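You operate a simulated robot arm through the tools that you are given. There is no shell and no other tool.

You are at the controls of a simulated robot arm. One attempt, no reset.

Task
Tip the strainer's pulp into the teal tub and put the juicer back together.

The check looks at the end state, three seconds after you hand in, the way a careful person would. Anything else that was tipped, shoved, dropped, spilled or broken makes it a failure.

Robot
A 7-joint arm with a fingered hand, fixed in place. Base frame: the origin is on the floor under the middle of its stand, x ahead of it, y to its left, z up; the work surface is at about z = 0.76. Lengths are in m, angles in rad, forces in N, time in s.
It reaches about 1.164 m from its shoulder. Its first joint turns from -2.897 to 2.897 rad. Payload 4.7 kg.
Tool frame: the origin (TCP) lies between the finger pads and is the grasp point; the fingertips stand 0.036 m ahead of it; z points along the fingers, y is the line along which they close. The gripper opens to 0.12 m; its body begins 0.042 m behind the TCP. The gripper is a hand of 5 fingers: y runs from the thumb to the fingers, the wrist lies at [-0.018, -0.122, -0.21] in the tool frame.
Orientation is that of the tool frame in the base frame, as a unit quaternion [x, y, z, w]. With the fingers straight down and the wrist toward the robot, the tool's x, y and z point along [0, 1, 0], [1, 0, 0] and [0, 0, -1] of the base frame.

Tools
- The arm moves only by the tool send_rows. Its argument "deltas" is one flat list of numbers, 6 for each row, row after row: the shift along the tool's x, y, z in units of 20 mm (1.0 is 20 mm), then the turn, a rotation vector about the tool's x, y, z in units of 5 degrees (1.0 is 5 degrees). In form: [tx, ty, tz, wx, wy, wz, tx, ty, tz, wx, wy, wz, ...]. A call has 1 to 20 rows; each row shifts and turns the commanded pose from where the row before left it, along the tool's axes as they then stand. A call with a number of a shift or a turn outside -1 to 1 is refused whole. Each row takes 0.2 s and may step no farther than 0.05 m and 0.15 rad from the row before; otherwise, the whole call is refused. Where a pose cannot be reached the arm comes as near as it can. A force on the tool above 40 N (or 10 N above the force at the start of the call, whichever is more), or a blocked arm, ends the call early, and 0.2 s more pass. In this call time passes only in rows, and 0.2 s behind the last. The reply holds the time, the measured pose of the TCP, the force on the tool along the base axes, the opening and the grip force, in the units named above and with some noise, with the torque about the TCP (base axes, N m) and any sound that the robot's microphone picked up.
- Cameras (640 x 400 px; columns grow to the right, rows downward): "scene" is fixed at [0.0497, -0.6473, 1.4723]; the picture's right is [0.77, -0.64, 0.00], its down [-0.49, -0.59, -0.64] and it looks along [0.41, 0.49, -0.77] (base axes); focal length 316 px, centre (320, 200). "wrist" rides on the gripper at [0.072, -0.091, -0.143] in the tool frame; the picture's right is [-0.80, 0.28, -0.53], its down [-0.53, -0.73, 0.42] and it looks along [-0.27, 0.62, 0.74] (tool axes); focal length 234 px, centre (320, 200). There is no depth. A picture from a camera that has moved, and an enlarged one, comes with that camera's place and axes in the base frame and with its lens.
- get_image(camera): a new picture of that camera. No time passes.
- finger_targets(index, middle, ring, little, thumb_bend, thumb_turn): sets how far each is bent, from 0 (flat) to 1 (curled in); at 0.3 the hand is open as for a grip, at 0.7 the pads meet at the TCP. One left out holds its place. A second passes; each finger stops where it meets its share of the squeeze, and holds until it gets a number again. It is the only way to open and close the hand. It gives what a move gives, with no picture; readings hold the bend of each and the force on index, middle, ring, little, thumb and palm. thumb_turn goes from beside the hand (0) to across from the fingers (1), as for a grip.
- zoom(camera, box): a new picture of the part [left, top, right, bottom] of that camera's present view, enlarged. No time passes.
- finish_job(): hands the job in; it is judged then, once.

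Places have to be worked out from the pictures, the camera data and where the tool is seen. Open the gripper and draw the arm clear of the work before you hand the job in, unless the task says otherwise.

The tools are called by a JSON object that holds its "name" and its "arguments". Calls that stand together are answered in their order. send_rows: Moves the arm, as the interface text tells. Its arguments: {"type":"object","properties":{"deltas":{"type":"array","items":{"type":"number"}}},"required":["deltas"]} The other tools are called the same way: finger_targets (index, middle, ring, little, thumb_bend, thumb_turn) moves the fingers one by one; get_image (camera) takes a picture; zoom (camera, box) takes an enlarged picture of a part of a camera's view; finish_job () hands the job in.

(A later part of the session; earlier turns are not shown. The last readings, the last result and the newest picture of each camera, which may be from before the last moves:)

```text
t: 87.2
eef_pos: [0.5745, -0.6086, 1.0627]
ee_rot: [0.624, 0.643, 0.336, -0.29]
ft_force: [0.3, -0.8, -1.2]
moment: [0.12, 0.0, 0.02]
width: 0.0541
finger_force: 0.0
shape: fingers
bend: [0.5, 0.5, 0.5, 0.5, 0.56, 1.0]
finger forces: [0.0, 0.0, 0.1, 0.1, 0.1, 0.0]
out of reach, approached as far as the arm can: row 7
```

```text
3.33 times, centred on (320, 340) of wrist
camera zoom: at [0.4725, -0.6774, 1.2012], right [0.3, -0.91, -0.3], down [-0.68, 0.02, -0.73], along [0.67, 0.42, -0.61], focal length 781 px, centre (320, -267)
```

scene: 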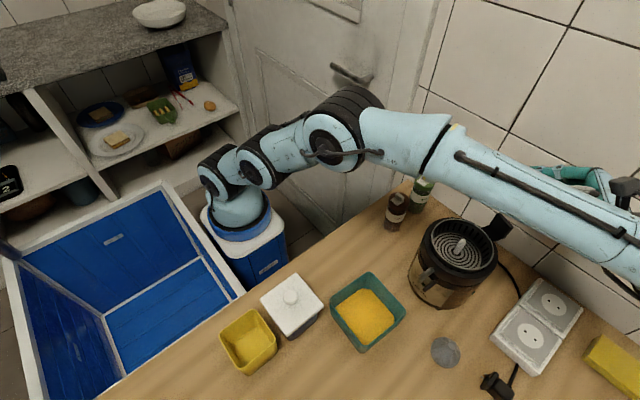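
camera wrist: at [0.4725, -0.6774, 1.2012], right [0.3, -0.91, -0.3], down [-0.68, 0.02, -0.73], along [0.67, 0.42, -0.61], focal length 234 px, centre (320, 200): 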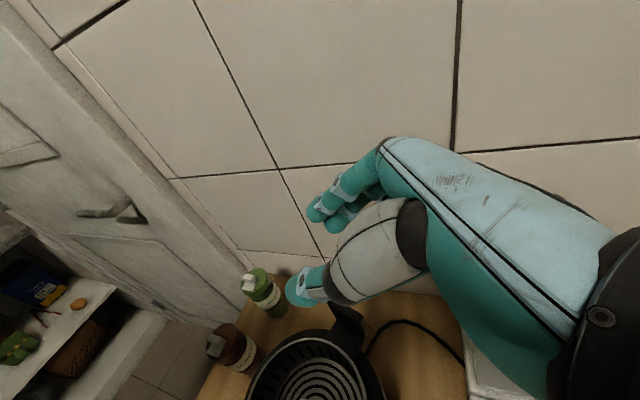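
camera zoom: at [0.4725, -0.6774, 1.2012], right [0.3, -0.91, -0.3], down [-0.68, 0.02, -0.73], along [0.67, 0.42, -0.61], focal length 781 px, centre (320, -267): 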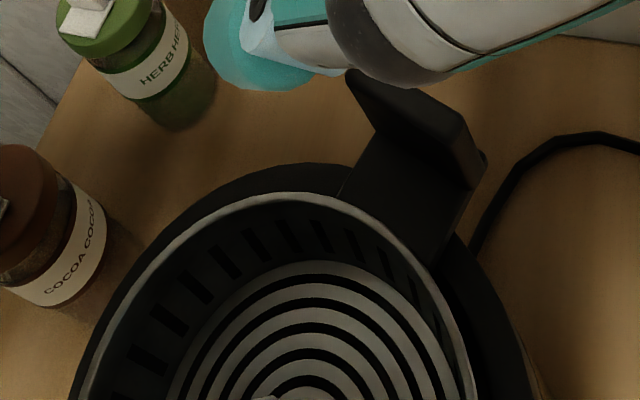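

The gaps between rim and ring match the original seated picture, so the strainer is level and fully down. Now I'll undo the tilts to bring the hand back to fingers-down before fetching the cone.

{"name": "send_rows", "arguments": {"deltas": [0, 0, 0, 0.284, -0.5, 0.31, 0, 0, 0, 0.284, -0.5, 0.31, 0, 0, 0, 0, -1, 0, 0, 0, 0, 0, -1, 0, 0, 0, 0, 0, -1, 0, 0, 0, 0, 0, -1, 0, 0, 0, 0, 0, -1, 0, 0, 0, 0, 0, -1, 0, 0, 0, 0, 0, -1, 0, 0, 0, 0, 0, -1, 0, 0, 0, 0, 0, -1, 0, 0, 0, 0, 0, -0.5, 0]}}

{"name": "get_image", "arguments": {"camera": "scene"}}

```text
t: 89.8
eef_pos: [0.574, -0.6078, 1.0636]
ee_rot: [0.708, 0.706, -0.001, -0.001]
ft_force: [0.1, 0.5, 0.0]
moment: [0.04, 0.01, -0.02]
width: 0.0538
finger_force: 0.1
shape: fingers
bend: [0.5, 0.5, 0.5, 0.5, 0.56, 1.0]
finger forces: [0.0, 0.0, 0.0, 0.0, 0.0, 0.1]
```

```text
taken
```

scene: 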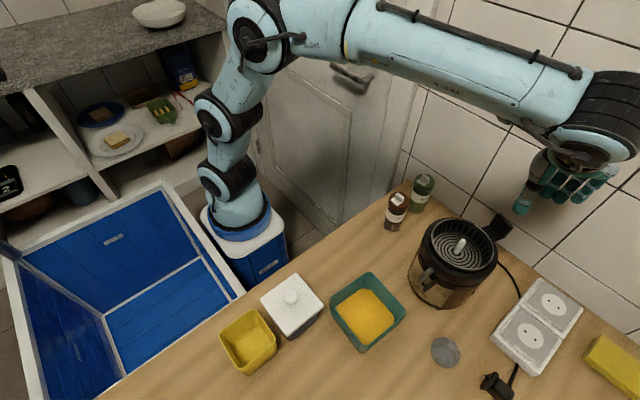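

The hand is fingers-down again and the bench is in clear view. I'll zoom to verify the juicer, the tub and the cone before picking the cone up.

{"name": "zoom", "arguments": {"camera": "scene", "box": [390, 195, 530, 315]}}

{"name": "zoom", "arguments": {"camera": "scene", "box": [300, 250, 500, 400]}}

```text
3.33 times, centred on (460, 255) of scene
camera zoom: at [0.0497, -0.6473, 1.4723], right [0.77, -0.64, 0.0], down [-0.49, -0.59, -0.64], along [0.41, 0.49, -0.77], focal length 1052 px, centre (-147, 17)
```

zoom: 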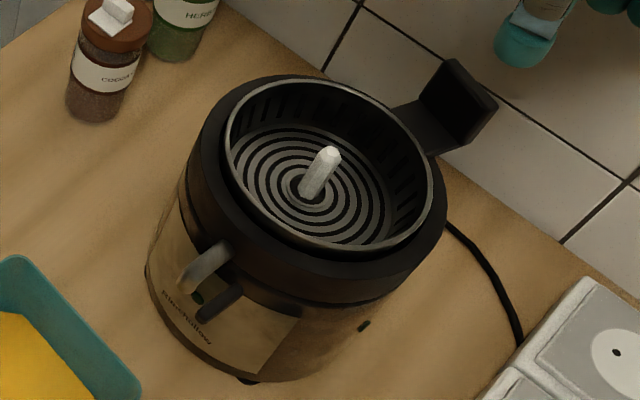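

```text
2.67 times, centred on (400, 325) of scene
camera zoom: at [0.0497, -0.6473, 1.4723], right [0.77, -0.64, 0.0], down [-0.49, -0.59, -0.64], along [0.41, 0.49, -0.77], focal length 841 px, centre (107, -133)
```

zoom: 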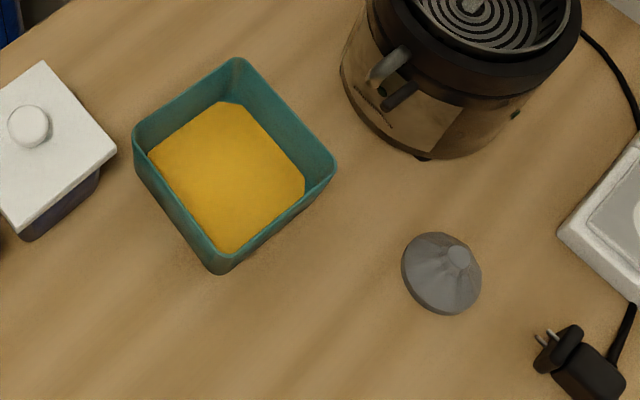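

The strainer's outline matches the original seated view, the pulp is all in the tub, and the cone stands at about (0.359, -0.677). I'll set an index–thumb pinch with the other fingers curled, and move above the cone.

{"name": "finger_targets", "arguments": {"index": 0.55, "middle": 1.0, "ring": 1.0, "little": 1.0, "thumb_bend": 0.55, "thumb_turn": 1.0}}

{"name": "send_rows", "arguments": {"deltas": [-0.33, -0.98, -0.2, 0, 0, 0, -0.33, -0.98, -0.2, 0, 0, 0, -0.33, -0.98, 0, 0, 0, 0, -0.33, -0.98, 0, 0, 0, 0, -0.33, -0.98, 0, 0, 0, 0, -0.33, -0.98, 0, 0, 0, 0, -0.33, -0.98, 0, 0, 0, 0, -0.33, -0.98, 0, 0, 0, 0, -0.33, -0.98, 0, 0, 0, 0, -0.33, -0.98, 0, 0, 0, 0, -0.33, -0.96, 0, 0, 0, 0]}}

{"name": "get_image", "arguments": {"camera": "wrist"}}

```text
t: 90.8
eef_pos: [0.5741, -0.6079, 1.0644]
ee_rot: [0.708, 0.706, 0.0, -0.001]
ft_force: [0.0, 0.2, -0.6]
moment: [0.02, -0.02, 0.04]
width: 0.0477
finger_force: 0.1
shape: fingers
bend: [0.55, 1.0, 1.0, 1.0, 0.55, 1.0]
finger forces: [0.0, 0.1, 0.1, 0.1, 0.0, 0.1]
```

```text
t: 93.2
eef_pos: [0.3593, -0.6801, 1.0719]
ee_rot: [0.707, 0.707, -0.001, -0.001]
ft_force: [0.5, 0.3, 0.0]
moment: [0.02, 0.01, -0.01]
width: 0.0477
finger_force: 0.1
shape: fingers
bend: [0.55, 1.0, 1.0, 1.0, 0.55, 1.0]
finger forces: [0.0, 0.0, 0.1, 0.0, 0.1, 0.0]
```

```text
taken
camera wrist: at [0.2676, -0.607, 1.2158], right [0.28, -0.8, 0.52], down [-0.73, -0.53, -0.42], along [0.62, -0.27, -0.74], focal length 234 px, centre (320, 200)
```

wrist: 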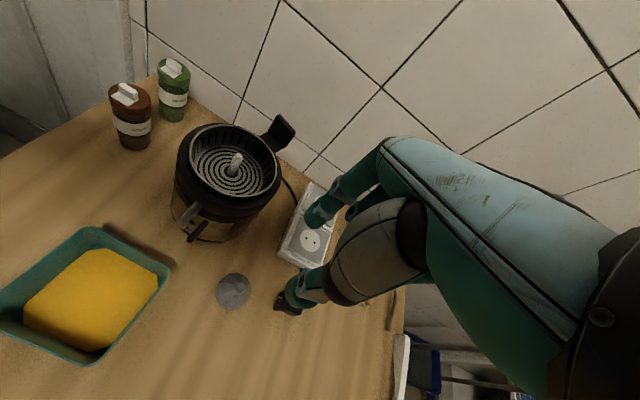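

From here I have a good second view of the spindle. I'll zoom on it and on the cone for exact positions.

{"name": "zoom", "arguments": {"camera": "wrist", "box": [170, 105, 310, 245]}}

{"name": "zoom", "arguments": {"camera": "wrist", "box": [190, 250, 310, 340]}}

{"name": "zoom", "arguments": {"camera": "scene", "box": [415, 205, 505, 275]}}

```text
2.86 times, centred on (240, 175) of wrist
camera zoom: at [0.2676, -0.607, 1.2158], right [0.28, -0.8, 0.52], down [-0.73, -0.53, -0.42], along [0.62, -0.27, -0.74], focal length 669 px, centre (549, 271)
```

zoom: 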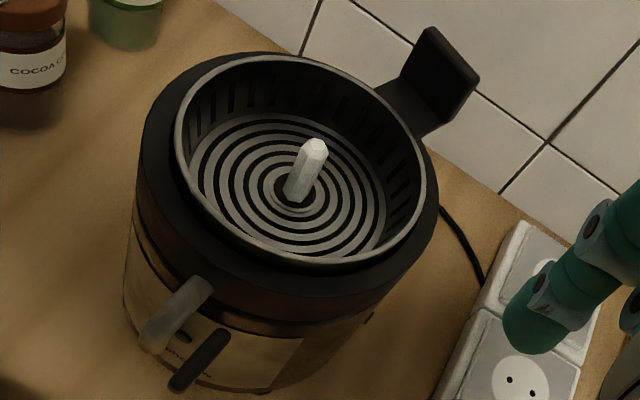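

```text
4.44 times, centred on (250, 295) of wrist
camera zoom: at [0.2676, -0.607, 1.2158], right [0.28, -0.8, 0.52], down [-0.73, -0.53, -0.42], along [0.62, -0.27, -0.74], focal length 1041 px, centre (631, -222)
```

zoom: 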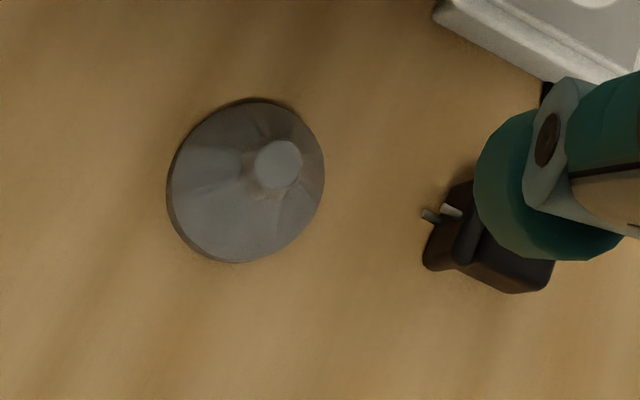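

```text
5.71 times, centred on (460, 240) of scene
camera zoom: at [0.0497, -0.6473, 1.4723], right [0.77, -0.64, 0.0], down [-0.49, -0.59, -0.64], along [0.41, 0.49, -0.77], focal length 1803 px, centre (-480, -29)
```

zoom: 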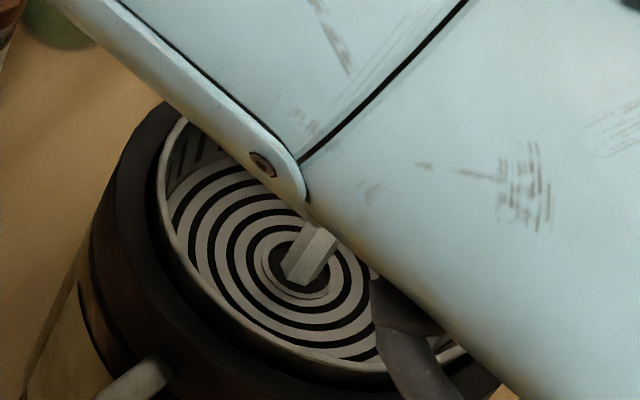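

The spindle axis is at about (0.4805, -0.571) and the knob at about (0.360, -0.678). I'll descend over the cone to z ≈ 0.865 and check alignment before closing.

{"name": "send_rows", "arguments": {"deltas": [-0.1, 0.03, 0.9, 0, 0, 0, 0, 0, 0.95, 0, 0, 0, 0, 0, 0.95, 0, 0, 0, 0, 0, 0.95, 0, 0, 0, 0, 0, 0.95, 0, 0, 0, 0, 0, 0.95, 0, 0, 0, 0, 0, 0.95, 0, 0, 0, 0, 0, 0.95, 0, 0, 0, 0, 0, 0.95, 0, 0, 0, 0, 0, 0.95, 0, 0, 0, 0, 0, 0.9, 0, 0, 0]}}

{"name": "zoom", "arguments": {"camera": "wrist", "box": [230, 190, 390, 320]}}

```text
t: 95.6
eef_pos: [0.3592, -0.6826, 0.8655]
ee_rot: [0.708, 0.706, -0.001, -0.001]
ft_force: [0.2, 0.0, 0.4]
moment: [-0.01, -0.04, 0.0]
width: 0.0476
finger_force: 0.0
shape: fingers
bend: [0.55, 1.0, 1.0, 1.0, 0.55, 1.0]
finger forces: [0.0, 0.0, 0.0, 0.1, 0.0, 0.1]
```

```text
3.08 times, centred on (310, 255) of wrist
camera zoom: at [0.2684, -0.6094, 1.0087], right [0.28, -0.8, 0.52], down [-0.73, -0.53, -0.42], along [0.62, -0.27, -0.74], focal length 720 px, centre (351, 31)
```

zoom: 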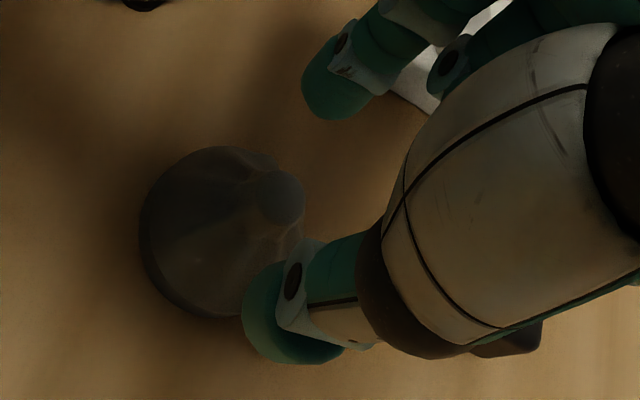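

The knob is at about (0.360, -0.676), right between thumb and index. I'll nudge 2 mm, lower to grip height (z ≈ 0.838) and close index and thumb.

{"name": "send_rows", "arguments": {"deltas": [0.1, 0.03, 0.7, 0, 0, 0, 0, 0, 0.67, 0, 0, 0]}}

{"name": "finger_targets", "arguments": {"index": 0.72, "thumb_bend": 0.72}}

{"name": "zoom", "arguments": {"camera": "wrist", "box": [230, 190, 390, 320]}}

```text
t: 96.2
eef_pos: [0.3605, -0.6805, 0.8391]
ee_rot: [0.708, 0.706, -0.001, 0.0]
ft_force: [0.5, 0.4, -0.2]
moment: [0.0, 0.0, -0.05]
width: 0.0477
finger_force: 0.0
shape: fingers
bend: [0.55, 1.0, 1.0, 1.0, 0.55, 1.0]
finger forces: [0.0, 0.1, 0.0, 0.1, 0.0, 0.1]
```

```text
t: 97.2
eef_pos: [0.3611, -0.6803, 0.8374]
ee_rot: [0.708, 0.707, 0.0, 0.0]
ft_force: [-0.4, -0.6, 0.5]
moment: [0.01, 0.0, 0.03]
width: 0.0143
finger_force: 7.0
shape: fingers
bend: [0.71, 1.0, 1.0, 1.0, 0.67, 1.0]
finger forces: [6.3, 0.0, 0.0, 0.0, 7.2, 0.1]
```

```text
3.08 times, centred on (310, 255) of wrist
camera zoom: at [0.2693, -0.6075, 0.9817], right [0.28, -0.8, 0.52], down [-0.73, -0.53, -0.42], along [0.62, -0.27, -0.74], focal length 720 px, centre (351, 31)
```

zoom: 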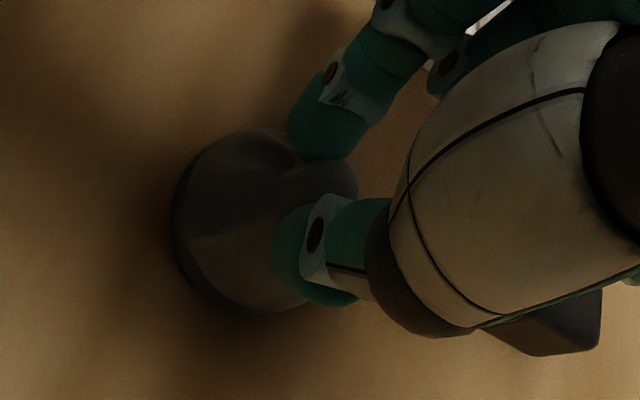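

The pinch closed on the knob (14 mm, 7 N). I'll firm it up a bit, then lift slightly and check that the cone comes up straight.

{"name": "finger_targets", "arguments": {"index": 0.8, "thumb_bend": 0.8}}

{"name": "send_rows", "arguments": {"deltas": [0, 0, -0.3, 0, 0, 0, 0, 0, -0.6, 0, 0, 0, 0, 0, -0.9, 0, 0, 0, 0, 0, -0.9, 0, 0, 0]}}

{"name": "zoom", "arguments": {"camera": "wrist", "box": [230, 190, 390, 320]}}

```text
t: 98.2
eef_pos: [0.3606, -0.6812, 0.8374]
ee_rot: [0.708, 0.706, -0.001, -0.001]
ft_force: [-1.0, -0.1, 3.5]
moment: [0.05, -0.03, -0.02]
width: 0.0127
finger_force: 13.2
shape: fingers
bend: [0.72, 1.0, 1.0, 1.0, 0.72, 1.0]
finger forces: [12.8, 0.1, 0.0, 0.0, 13.1, 0.0]
```

```text
t: 99.2
eef_pos: [0.3591, -0.6809, 0.8919]
ee_rot: [0.707, 0.707, 0.0, -0.001]
ft_force: [-0.6, -0.6, -0.2]
moment: [-0.02, -0.02, 0.0]
width: 0.0127
finger_force: 12.1
shape: fingers
bend: [0.71, 1.0, 1.0, 1.0, 0.72, 1.0]
finger forces: [12.3, 0.1, 0.0, 0.0, 12.0, 0.0]
```

```text
3.08 times, centred on (310, 255) of wrist
camera zoom: at [0.2688, -0.607, 1.0353], right [0.28, -0.8, 0.52], down [-0.73, -0.53, -0.42], along [0.62, -0.27, -0.74], focal length 720 px, centre (351, 31)
```

zoom: 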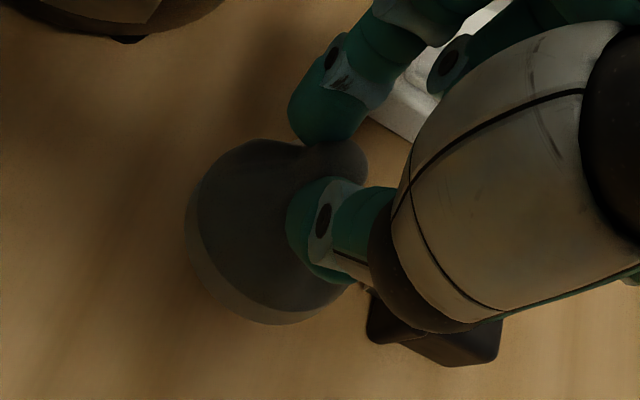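

The cone is up with 12 N on each side. I'll raise it to carrying height and look from both cameras to judge its tilt.

{"name": "send_rows", "arguments": {"deltas": [0, 0, -0.9, 0, 0, 0, 0, 0, -0.9, 0, 0, 0, 0, 0, -0.9, 0, 0, 0, 0, 0, -0.9, 0, 0, 0, 0, 0, -0.9, 0, 0, 0, 0, 0, -0.9, 0, 0, 0, 0, 0, -0.9, 0, 0, 0, 0, 0, -0.9, 0, 0, 0, 0, 0, -0.9, 0, 0, 0, 0, 0, -0.9, 0, 0, 0, 0, 0, -0.9, 0, 0, 0, 0, 0, -0.5, 0, 0, 0]}}

{"name": "get_image", "arguments": {"camera": "scene"}}

{"name": "zoom", "arguments": {"camera": "wrist", "box": [230, 190, 390, 320]}}

```text
t: 101.8
eef_pos: [0.3598, -0.6824, 1.1002]
ee_rot: [0.708, 0.707, -0.001, -0.001]
ft_force: [-0.3, -0.7, 0.1]
moment: [0.01, 0.02, 0.0]
width: 0.0126
finger_force: 12.6
shape: fingers
bend: [0.71, 1.0, 1.0, 1.0, 0.72, 1.0]
finger forces: [12.4, 0.1, 0.1, 0.0, 11.8, 0.0]
```

```text
taken
```

scene: 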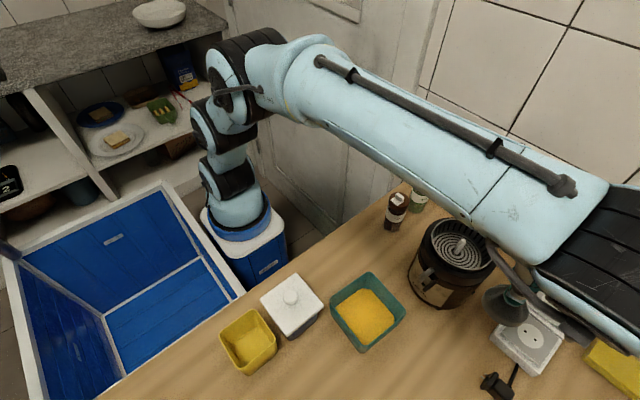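

```text
3.08 times, centred on (310, 255) of wrist
camera zoom: at [0.2695, -0.6075, 1.2433], right [0.28, -0.8, 0.52], down [-0.73, -0.53, -0.42], along [0.62, -0.27, -0.74], focal length 720 px, centre (351, 31)
```

zoom: 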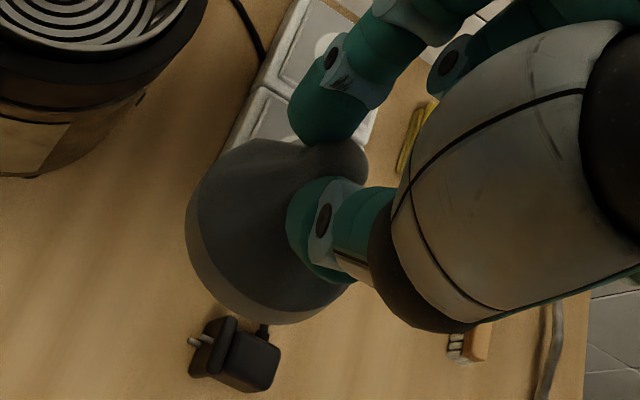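

I'll zoom the scene on the held cone to judge its tilt.

{"name": "zoom", "arguments": {"camera": "scene", "box": [450, 260, 570, 350]}}

```text
4.44 times, centred on (510, 305) of scene
camera zoom: at [0.0497, -0.6473, 1.4723], right [0.77, -0.64, 0.0], down [-0.49, -0.59, -0.64], along [0.41, 0.49, -0.77], focal length 1402 px, centre (-524, -267)
```

zoom: 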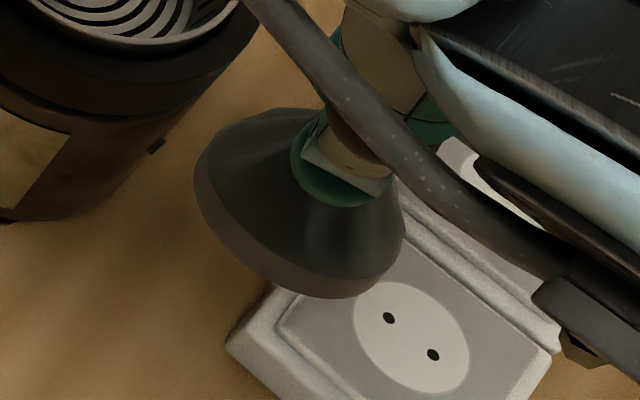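

The held cone looks tilted by several degrees because the pinch was slightly off the knob's centre. I'll carry it to the same pose as my first lift of the cone, so I can compare directly with that earlier, level picture.

{"name": "send_rows", "arguments": {"deltas": [0.69, 0.797, -0.056, 0, 0, 0, 0.69, 0.797, -0.056, 0, 0, 0, 0.69, 0.797, -0.056, 0, 0, 0, 0.69, 0.797, -0.056, 0, 0, 0, 0.69, 0.797, -0.056, 0, 0, 0, 0.69, 0.797, -0.056, 0, 0, 0, 0.69, 0.797, -0.056, 0, 0, 0, 0.69, 0.797, -0.056, 0, 0, 0]}}

{"name": "zoom", "arguments": {"camera": "scene", "box": [400, 130, 560, 270]}}

{"name": "get_image", "arguments": {"camera": "wrist"}}

```text
t: 103.6
eef_pos: [0.4878, -0.5717, 1.1091]
ee_rot: [0.708, 0.706, -0.001, 0.0]
ft_force: [0.4, -0.5, -0.4]
moment: [0.02, 0.01, -0.01]
width: 0.0125
finger_force: 12.6
shape: fingers
bend: [0.71, 1.0, 1.0, 1.0, 0.72, 1.0]
finger forces: [12.3, 0.0, 0.1, 0.0, 11.8, 0.0]
```

```text
2.86 times, centred on (480, 200) of scene
camera zoom: at [0.0497, -0.6473, 1.4723], right [0.77, -0.64, 0.0], down [-0.49, -0.59, -0.64], along [0.41, 0.49, -0.77], focal length 901 px, centre (-137, 200)
```

zoom: 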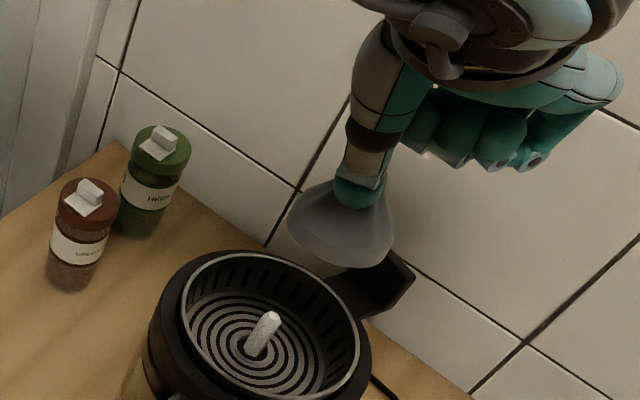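

```text
taken
camera wrist: at [0.3967, -0.4971, 1.252], right [0.28, -0.8, 0.52], down [-0.73, -0.53, -0.42], along [0.62, -0.27, -0.74], focal length 234 px, centre (320, 200)
```

wrist: 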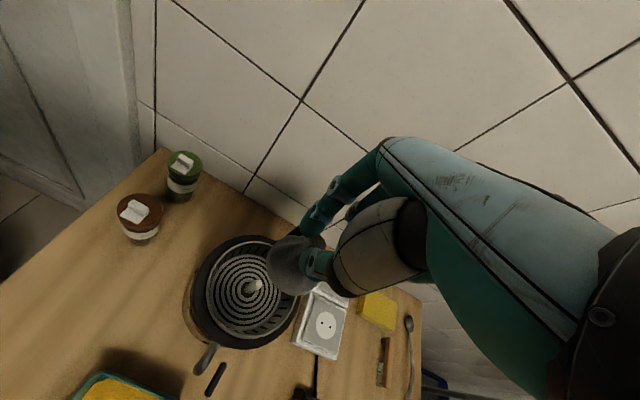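

Compared with the earlier level picture, the cone's base is displaced about 7 mm toward -y, i.e. a tilt of about 8° about the pinch axis. I'll roll the hand +8.5° to stand the cone upright and shift over the spindle axis.

{"name": "send_rows", "arguments": {"deltas": [0, 0, 0, 0, 0.85, 0, 0, 0, 0, 0, 0.85, 0, -0.31, -0.365, -0.046, 0, 0, 0]}}

{"name": "zoom", "arguments": {"camera": "scene", "box": [430, 170, 510, 260]}}

{"name": "zoom", "arguments": {"camera": "wrist", "box": [190, 210, 350, 350]}}

```text
t: 104.4
eef_pos: [0.4818, -0.5762, 1.1071]
ee_rot: [0.705, 0.705, 0.053, -0.053]
ft_force: [-0.8, 0.2, -0.9]
moment: [-0.01, 0.0, 0.03]
width: 0.0125
finger_force: 12.4
shape: fingers
bend: [0.71, 1.0, 1.0, 1.0, 0.72, 1.0]
finger forces: [12.4, 0.0, 0.0, 0.1, 11.8, 0.1]
```

```text
4.44 times, centred on (470, 215) of scene
camera zoom: at [0.0497, -0.6473, 1.4723], right [0.77, -0.64, 0.0], down [-0.49, -0.59, -0.64], along [0.41, 0.49, -0.77], focal length 1402 px, centre (-347, 133)
```

zoom: 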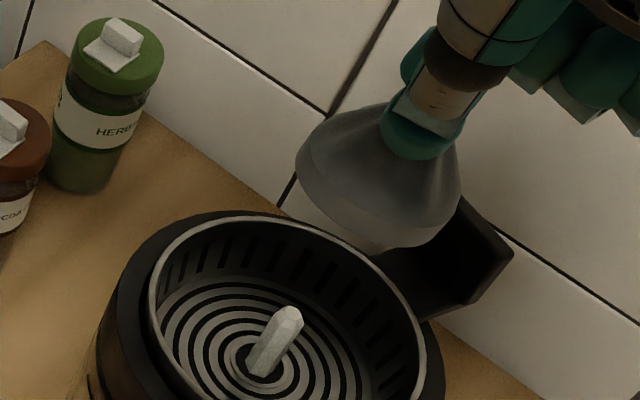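

```text
2.86 times, centred on (270, 280) of wrist
camera zoom: at [0.3896, -0.5253, 1.2611], right [0.28, -0.87, 0.4], down [-0.73, -0.46, -0.5], along [0.62, -0.15, -0.77], focal length 669 px, centre (463, -29)
```

zoom: 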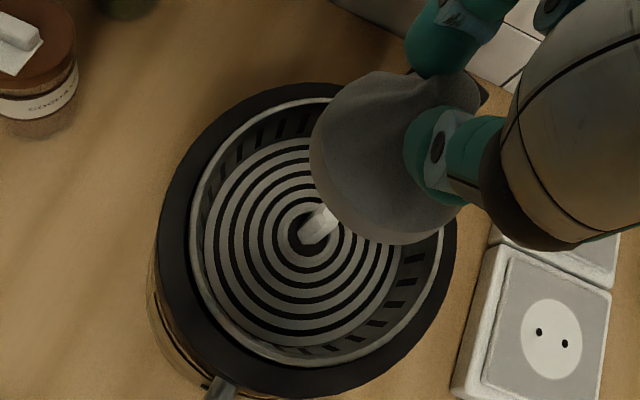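

The cone now stands nearly upright with its base centred near (0.484, -0.572, 1.036). I'll shift 3 mm in -x and lower 8 cm to just above the spindle tip.

{"name": "send_rows", "arguments": {"deltas": [-0.12, -0.03, 0.79, 0, 0, 0, -0.12, -0.03, 0.79, 0, 0, 0, -0.12, -0.03, 0.79, 0, 0, 0, -0.12, -0.03, 0.79, 0, 0, 0, -0.1, -0.03, 0.6, 0, 0, 0]}}

{"name": "zoom", "arguments": {"camera": "scene", "box": [425, 195, 505, 265]}}

{"name": "zoom", "arguments": {"camera": "wrist", "box": [210, 200, 350, 320]}}

```text
t: 105.6
eef_pos: [0.4767, -0.5775, 1.0326]
ee_rot: [0.705, 0.705, 0.053, -0.053]
ft_force: [-0.4, -0.3, -0.2]
moment: [0.0, 0.01, 0.0]
width: 0.0128
finger_force: 11.5
shape: fingers
bend: [0.71, 1.0, 1.0, 1.0, 0.73, 1.0]
finger forces: [12.4, 0.0, 0.1, 0.1, 11.8, 0.1]
```

```text
5.71 times, centred on (465, 230) of scene
camera zoom: at [0.0497, -0.6473, 1.4723], right [0.77, -0.64, 0.0], down [-0.49, -0.59, -0.64], along [0.41, 0.49, -0.77], focal length 1803 px, centre (-509, 29)
```

zoom: 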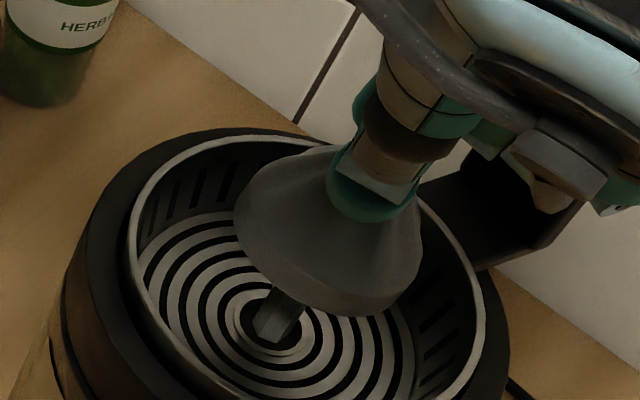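

```text
3.33 times, centred on (280, 260) of wrist
camera zoom: at [0.3859, -0.5257, 1.1851], right [0.28, -0.87, 0.4], down [-0.73, -0.46, -0.5], along [0.62, -0.15, -0.77], focal length 781 px, centre (453, 0)
```

zoom: 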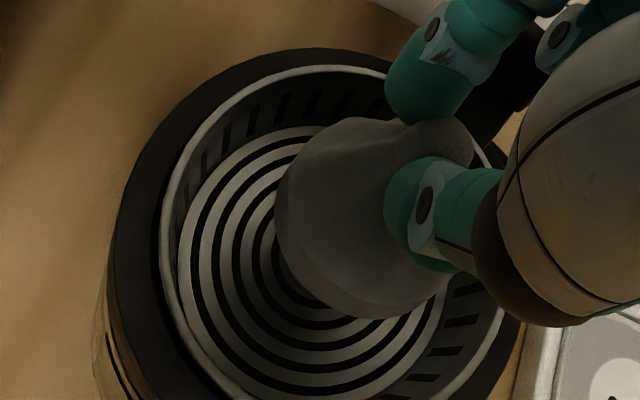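

Fitting the ellipses gives the base centre at about (0.480, -0.571, 0.962), directly over the spindle within 2 mm. I'll lower 2 cm in small steps and watch for contact.

{"name": "send_rows", "arguments": {"deltas": [-0.037, 0, 0.247, 0, 0, 0, -0.037, 0, 0.247, 0, 0, 0, -0.037, 0, 0.247, 0, 0, 0, -0.037, 0, 0.247, 0, 0, 0]}}

{"name": "zoom", "arguments": {"camera": "scene", "box": [425, 195, 505, 265]}}

{"name": "zoom", "arguments": {"camera": "wrist", "box": [210, 200, 350, 320]}}

```text
t: 106.6
eef_pos: [0.4791, -0.5761, 1.0121]
ee_rot: [0.706, 0.704, 0.052, -0.053]
ft_force: [1.1, 0.0, 0.3]
moment: [0.03, -0.04, 0.0]
width: 0.0124
finger_force: 12.0
shape: fingers
bend: [0.71, 1.0, 1.0, 1.0, 0.73, 1.0]
finger forces: [12.6, 0.0, 0.0, 0.0, 11.5, 0.0]
```

```text
5.71 times, centred on (465, 230) of scene
camera zoom: at [0.0497, -0.6473, 1.4723], right [0.77, -0.64, 0.0], down [-0.49, -0.59, -0.64], along [0.41, 0.49, -0.77], focal length 1803 px, centre (-509, 29)
```

zoom: 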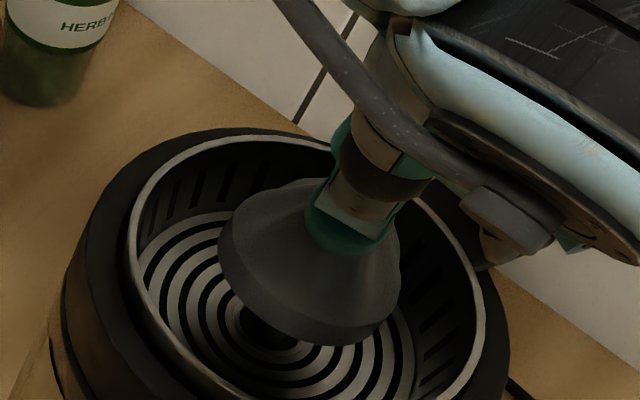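

```text
3.33 times, centred on (280, 260) of wrist
camera zoom: at [0.3864, -0.5256, 1.1653], right [0.28, -0.87, 0.4], down [-0.73, -0.46, -0.5], along [0.62, -0.15, -0.77], focal length 781 px, centre (453, 0)
```

zoom: 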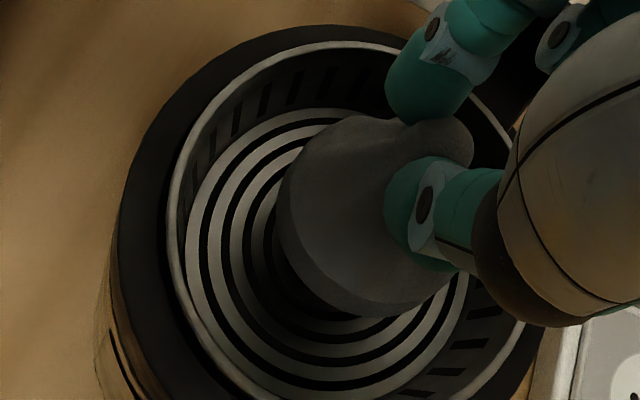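

The cone's base is level with the spindle tip and centred within about 2 mm, with almost no force. I'll shift 1 mm in -x and continue down gently.

{"name": "send_rows", "arguments": {"deltas": [-0.022, -0.05, 0.148, 0, 0, 0, -0.022, 0, 0.148, 0, 0, 0]}}

{"name": "send_rows", "arguments": {"deltas": [-0.022, 0, 0.148, 0, 0, 0]}}

{"name": "zoom", "arguments": {"camera": "scene", "box": [425, 195, 505, 265]}}

```text
t: 107.2
eef_pos: [0.4771, -0.5776, 1.006]
ee_rot: [0.706, 0.704, 0.052, -0.053]
ft_force: [1.2, -0.6, -0.6]
moment: [0.03, -0.09, -0.01]
width: 0.0126
finger_force: 11.8
shape: fingers
bend: [0.71, 1.0, 1.0, 1.0, 0.73, 1.0]
finger forces: [12.8, 0.0, 0.1, 0.0, 11.0, 0.0]
```

```text
t: 107.6
eef_pos: [0.4763, -0.5771, 1.0035]
ee_rot: [0.706, 0.704, 0.051, -0.053]
ft_force: [0.4, 0.2, -1.8]
moment: [0.01, -0.04, 0.06]
width: 0.0126
finger_force: 12.0
shape: fingers
bend: [0.71, 1.0, 1.0, 1.0, 0.73, 1.0]
finger forces: [12.8, 0.0, 0.0, 0.1, 10.9, 0.0]
```

```text
5.71 times, centred on (465, 230) of scene
camera zoom: at [0.0497, -0.6473, 1.4723], right [0.77, -0.64, 0.0], down [-0.49, -0.59, -0.64], along [0.41, 0.49, -0.77], focal length 1803 px, centre (-509, 29)
```

zoom: 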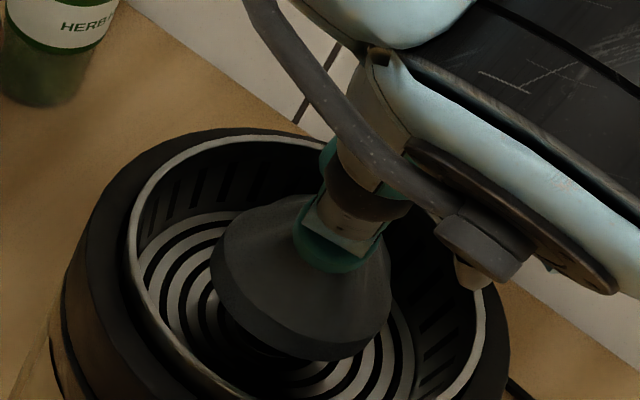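

The cone's base is now below the spindle tip with no resistance, so the socket has slipped over it. I'll continue lowering until it seats.

{"name": "send_rows", "arguments": {"deltas": [-0.022, 0, 0.148, 0, 0, 0, -0.022, 0, 0.148, 0, 0, 0]}}

{"name": "send_rows", "arguments": {"deltas": [-0.022, 0, 0.148, 0, 0, 0]}}

{"name": "zoom", "arguments": {"camera": "scene", "box": [425, 195, 505, 265]}}

{"name": "zoom", "arguments": {"camera": "wrist", "box": [210, 200, 350, 320]}}

```text
t: 108.2
eef_pos: [0.4757, -0.5752, 0.9985]
ee_rot: [0.705, 0.705, 0.052, -0.053]
ft_force: [1.3, -0.5, -0.8]
moment: [-0.02, -0.05, 0.0]
width: 0.0126
finger_force: 11.8
shape: fingers
bend: [0.71, 1.0, 1.0, 1.0, 0.73, 1.0]
finger forces: [12.8, 0.0, 0.1, 0.0, 11.1, 0.0]
```

```text
t: 108.6
eef_pos: [0.4757, -0.5765, 0.9942]
ee_rot: [0.706, 0.705, 0.051, -0.053]
ft_force: [1.7, 0.0, 0.7]
moment: [0.02, -0.02, -0.02]
width: 0.0124
finger_force: 11.9
shape: fingers
bend: [0.71, 1.0, 1.0, 1.0, 0.73, 1.0]
finger forces: [12.8, 0.0, 0.1, 0.0, 11.2, 0.0]
```

```text
5.71 times, centred on (465, 230) of scene
camera zoom: at [0.0497, -0.6473, 1.4723], right [0.77, -0.64, 0.0], down [-0.49, -0.59, -0.64], along [0.41, 0.49, -0.77], focal length 1803 px, centre (-509, 29)
```

zoom: 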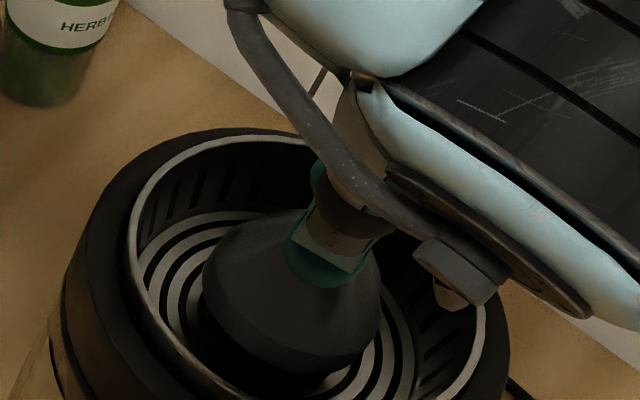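

```text
3.33 times, centred on (280, 260) of wrist
camera zoom: at [0.3853, -0.5255, 1.147], right [0.28, -0.87, 0.4], down [-0.73, -0.46, -0.5], along [0.62, -0.15, -0.77], focal length 781 px, centre (453, 0)
```

zoom: 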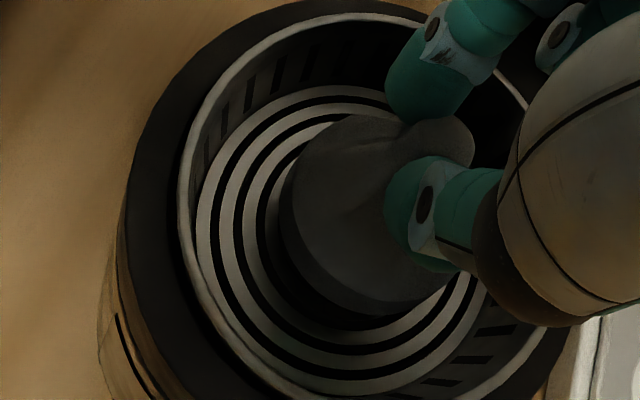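

Still going down freely at z = 0.994, close to the original seated height of about 0.991. I'll continue in 2 mm steps until contact.

{"name": "send_rows", "arguments": {"deltas": [-0.015, 0, 0.1, 0, 0, 0]}}

{"name": "send_rows", "arguments": {"deltas": [-0.015, 0, 0.1, 0, 0, 0]}}

{"name": "send_rows", "arguments": {"deltas": [-0.015, 0, 0.1, 0, 0, 0]}}

```text
t: 109.0
eef_pos: [0.4769, -0.5772, 0.9919]
ee_rot: [0.706, 0.705, 0.051, -0.053]
ft_force: [1.0, 0.2, -0.5]
moment: [0.02, -0.07, 0.01]
width: 0.0126
finger_force: 11.9
shape: fingers
bend: [0.71, 1.0, 1.0, 1.0, 0.73, 1.0]
finger forces: [12.7, 0.0, 0.0, 0.0, 11.1, 0.0]
```

```text
t: 109.4
eef_pos: [0.4766, -0.577, 0.9915]
ee_rot: [0.707, 0.704, 0.051, -0.053]
ft_force: [0.6, 0.9, 1.5]
moment: [0.02, -0.07, 0.01]
width: 0.0123
finger_force: 12.4
shape: fingers
bend: [0.71, 1.0, 1.0, 1.0, 0.73, 1.0]
finger forces: [12.8, 0.0, 0.1, 0.0, 11.1, 0.0]
```

```text
t: 109.8
eef_pos: [0.4757, -0.5766, 0.989]
ee_rot: [0.705, 0.705, 0.052, -0.053]
ft_force: [0.4, 0.1, 3.1]
moment: [0.06, -0.08, 0.03]
width: 0.0125
finger_force: 13.0
shape: fingers
bend: [0.71, 1.0, 1.0, 1.0, 0.73, 1.0]
finger forces: [13.5, 0.1, 0.0, 0.1, 12.2, 0.1]
```

Vertical force is starting to build (3 N) at z = 0.989, matching the seat height. One more small step to confirm it's bottomed.

{"name": "send_rows", "arguments": {"deltas": [-0.015, 0, 0.1, 0, 0, 0]}}

{"name": "zoom", "arguments": {"camera": "scene", "box": [415, 195, 505, 275]}}

{"name": "zoom", "arguments": {"camera": "wrist", "box": [210, 200, 350, 320]}}

```text
t: 110.2
eef_pos: [0.4771, -0.5759, 0.986]
ee_rot: [0.706, 0.705, 0.051, -0.054]
ft_force: [0.9, 0.2, 5.3]
moment: [0.06, -0.13, 0.0]
width: 0.0123
finger_force: 13.3
shape: fingers
bend: [0.71, 1.0, 1.0, 1.0, 0.73, 1.0]
finger forces: [14.0, 0.0, 0.0, 0.0, 12.4, 0.1]
```

```text
5.00 times, centred on (460, 235) of scene
camera zoom: at [0.0497, -0.6473, 1.4723], right [0.77, -0.64, 0.0], down [-0.49, -0.59, -0.64], along [0.41, 0.49, -0.77], focal length 1578 px, centre (-380, 25)
```

zoom: 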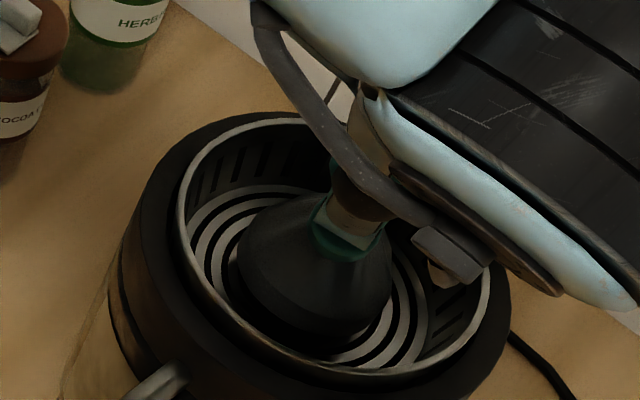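

```text
3.33 times, centred on (280, 260) of wrist
camera zoom: at [0.385, -0.5255, 1.1395], right [0.28, -0.87, 0.4], down [-0.73, -0.46, -0.5], along [0.62, -0.16, -0.77], focal length 781 px, centre (453, 0)
```

zoom: 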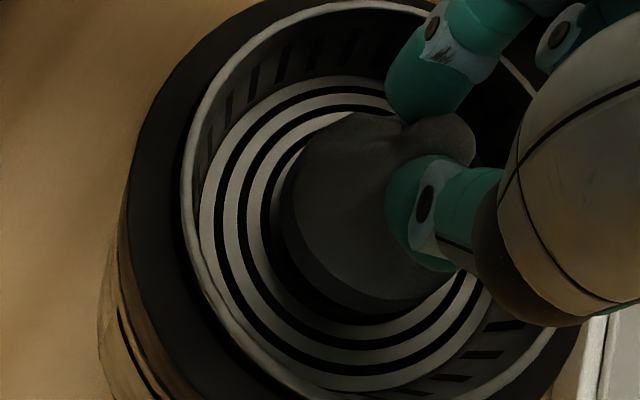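

The cone is bottomed on the spindle (5 N) and looks upright and centred. I'll release the pinch.

{"name": "finger_targets", "arguments": {"index": 0.55, "thumb_bend": 0.55}}

{"name": "zoom", "arguments": {"camera": "wrist", "box": [210, 200, 350, 320]}}

{"name": "zoom", "arguments": {"camera": "scene", "box": [415, 195, 505, 275]}}

```text
t: 111.2
eef_pos: [0.4767, -0.5767, 0.9863]
ee_rot: [0.706, 0.704, 0.052, -0.053]
ft_force: [-0.1, 0.8, -0.5]
moment: [-0.03, -0.01, 0.03]
width: 0.0476
finger_force: 0.0
shape: fingers
bend: [0.55, 1.0, 1.0, 1.0, 0.55, 1.0]
finger forces: [0.0, 0.0, 0.1, 0.1, 0.1, 0.0]
```

```text
3.33 times, centred on (280, 260) of wrist
camera zoom: at [0.385, -0.5257, 1.1391], right [0.28, -0.87, 0.4], down [-0.73, -0.46, -0.5], along [0.62, -0.15, -0.77], focal length 781 px, centre (453, 0)
```

zoom: 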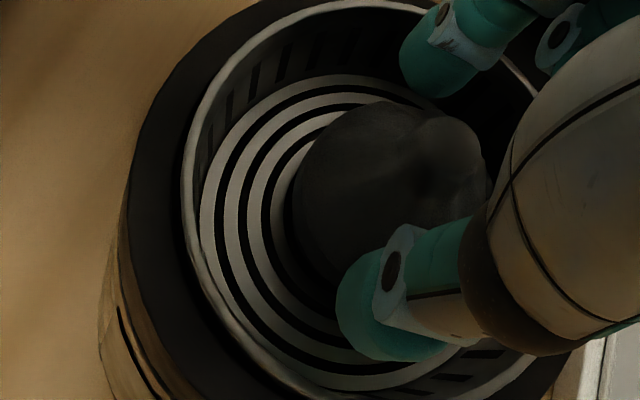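

```text
5.00 times, centred on (460, 235) of scene
camera zoom: at [0.0497, -0.6473, 1.4723], right [0.77, -0.64, 0.0], down [-0.49, -0.59, -0.64], along [0.41, 0.49, -0.77], focal length 1578 px, centre (-380, 25)
```

zoom: 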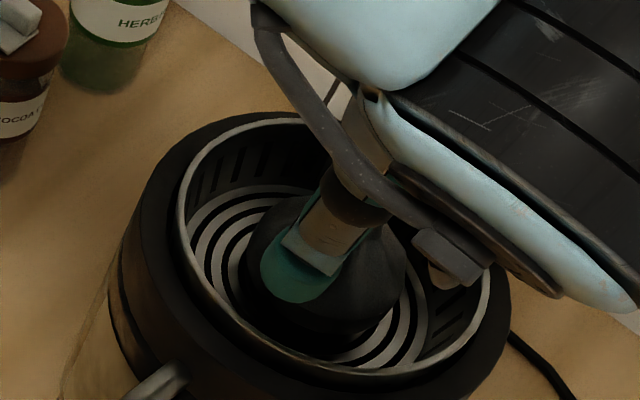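

The cone is free with no forces on the fingers. I'll rise straight up and inspect.

{"name": "send_rows", "arguments": {"deltas": [0.04, 0, -0.25, 0, 0, 0, 0.07, 0, -0.5, 0, 0, 0, 0.125, 0, -0.825, 0, 0, 0, 0.125, 0, -0.825, 0, 0, 0, 0.125, 0, -0.825, 0, 0, 0, 0.125, 0, -0.825, 0, 0, 0, 0.125, 0, -0.825, 0, 0, 0, 0.125, 0, -0.825, 0, 0, 0]}}

{"name": "zoom", "arguments": {"camera": "scene", "box": [380, 180, 540, 320]}}

{"name": "zoom", "arguments": {"camera": "wrist", "box": [180, 200, 340, 360]}}

```text
t: 113.0
eef_pos: [0.4768, -0.5768, 1.1018]
ee_rot: [0.706, 0.704, 0.052, -0.053]
ft_force: [-0.5, -0.2, -0.4]
moment: [0.05, 0.0, 0.01]
width: 0.0471
finger_force: 0.0
shape: fingers
bend: [0.55, 1.0, 1.0, 1.0, 0.55, 1.0]
finger forces: [0.1, 0.0, 0.0, 0.2, 0.0, 0.1]
```

```text
2.86 times, centred on (460, 250) of scene
camera zoom: at [0.0497, -0.6473, 1.4723], right [0.77, -0.64, 0.0], down [-0.49, -0.59, -0.64], along [0.41, 0.49, -0.77], focal length 901 px, centre (-80, 57)
```

zoom: 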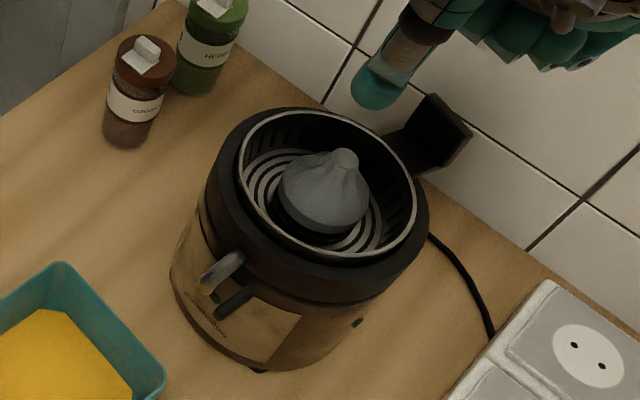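

```text
2.50 times, centred on (260, 280) of wrist
camera zoom: at [0.3859, -0.5256, 1.2543], right [0.28, -0.87, 0.4], down [-0.73, -0.46, -0.5], along [0.62, -0.15, -0.77], focal length 585 px, centre (470, 0)
```

zoom: 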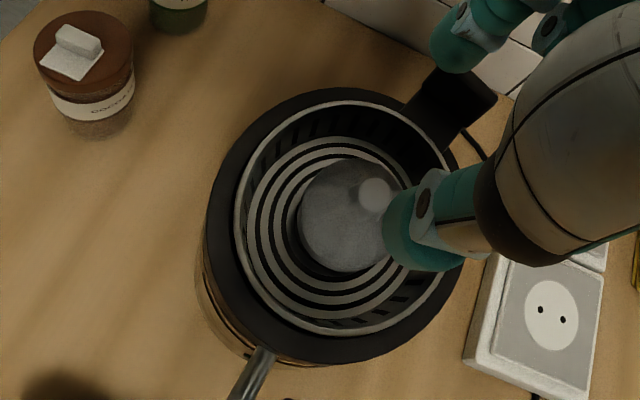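

The cone's position relative to the strainer rim matches the very first picture within a few pixels. I'll zoom closer to check that it is upright and fully down.

{"name": "zoom", "arguments": {"camera": "scene", "box": [430, 210, 500, 270]}}

{"name": "zoom", "arguments": {"camera": "wrist", "box": [220, 220, 320, 320]}}

```text
6.67 times, centred on (465, 240) of scene
camera zoom: at [0.0497, -0.6473, 1.4723], right [0.77, -0.64, 0.0], down [-0.49, -0.59, -0.64], along [0.41, 0.49, -0.77], focal length 2103 px, centre (-647, -67)
```

zoom: 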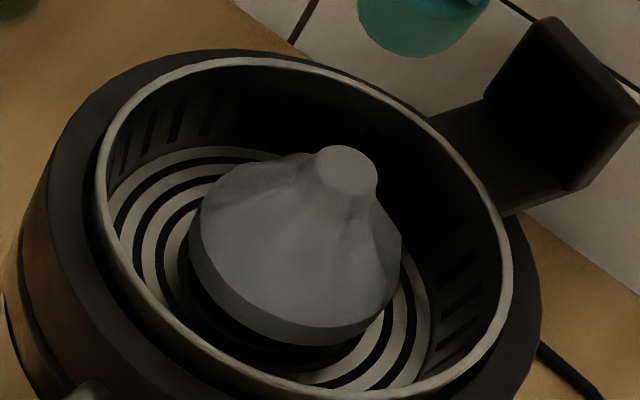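

```text
4.00 times, centred on (270, 270) of wrist
camera zoom: at [0.3859, -0.5256, 1.2543], right [0.28, -0.87, 0.4], down [-0.73, -0.46, -0.5], along [0.62, -0.15, -0.77], focal length 937 px, centre (520, -80)
```

zoom: 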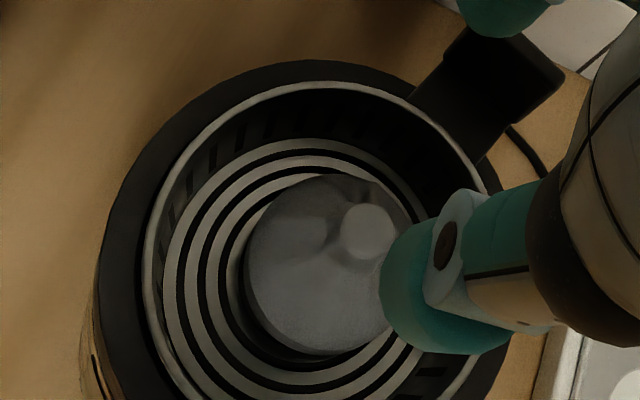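

The knob sits over the base centre to within a few millimetres, so the cone is upright and seated as it was. I'll roll the hand back level, raise it, and withdraw toward the robot.

{"name": "send_rows", "arguments": {"deltas": [0, 0, -0.8, 0, -0.85, 0, 0, 0, -0.8, 0, -0.85, 0, 0, 0, -0.95, 0, 0, 0, 0, 0, -0.95, 0, 0, 0, 0.1, -0.6, -0.8, 0, 0, 0, 0.2, -0.95, -0.6, 0, 0, 0, 0.25, -0.95, -0.6, 0, 0, 0, 0.25, -0.95, -0.6, 0, 0, 0, 0.25, -0.95, -0.6, 0, 0, 0, 0.25, -0.95, -0.4, 0, 0, 0, 0.25, -0.95, -0.3, 0, 0, 0, 0.25, -0.95, 0, 0, 0, 0, 0.25, -0.95, 0, 0, 0, 0, 0.25, -0.95, 0, 0, 0, 0, 0.25, -0.95, 0, 0, 0, 0, 0.25, -0.95, 0, 0, 0, 0, 0.25, -0.95, 0, 0, 0, 0, 0.2, -0.8, 0, 0, 0, 0]}}

{"name": "get_image", "arguments": {"camera": "scene"}}

{"name": "get_image", "arguments": {"camera": "wrist"}}

```text
t: 116.8
eef_pos: [0.2212, -0.5126, 1.2509]
ee_rot: [0.708, 0.706, -0.001, -0.001]
ft_force: [-0.2, -0.3, 0.6]
moment: [0.03, 0.04, 0.03]
width: 0.0471
finger_force: 0.0
shape: fingers
bend: [0.55, 1.0, 1.0, 1.0, 0.55, 1.0]
finger forces: [0.0, 0.1, 0.0, 0.0, 0.0, 0.0]
```

```text
taken
```

scene: 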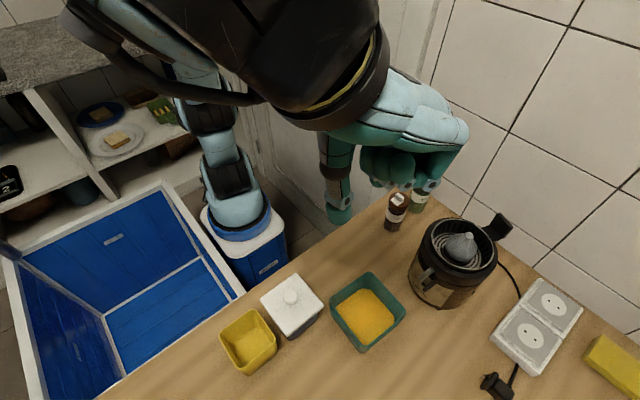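

```text
taken
camera wrist: at [0.13, -0.4407, 1.3932], right [0.28, -0.8, 0.52], down [-0.73, -0.53, -0.42], along [0.62, -0.27, -0.74], focal length 234 px, centre (320, 200)
```

wrist: 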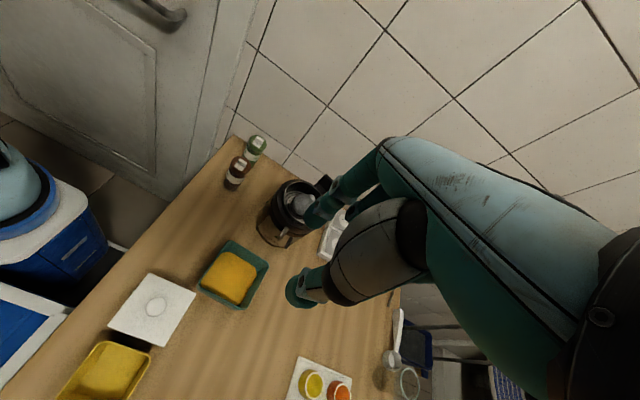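

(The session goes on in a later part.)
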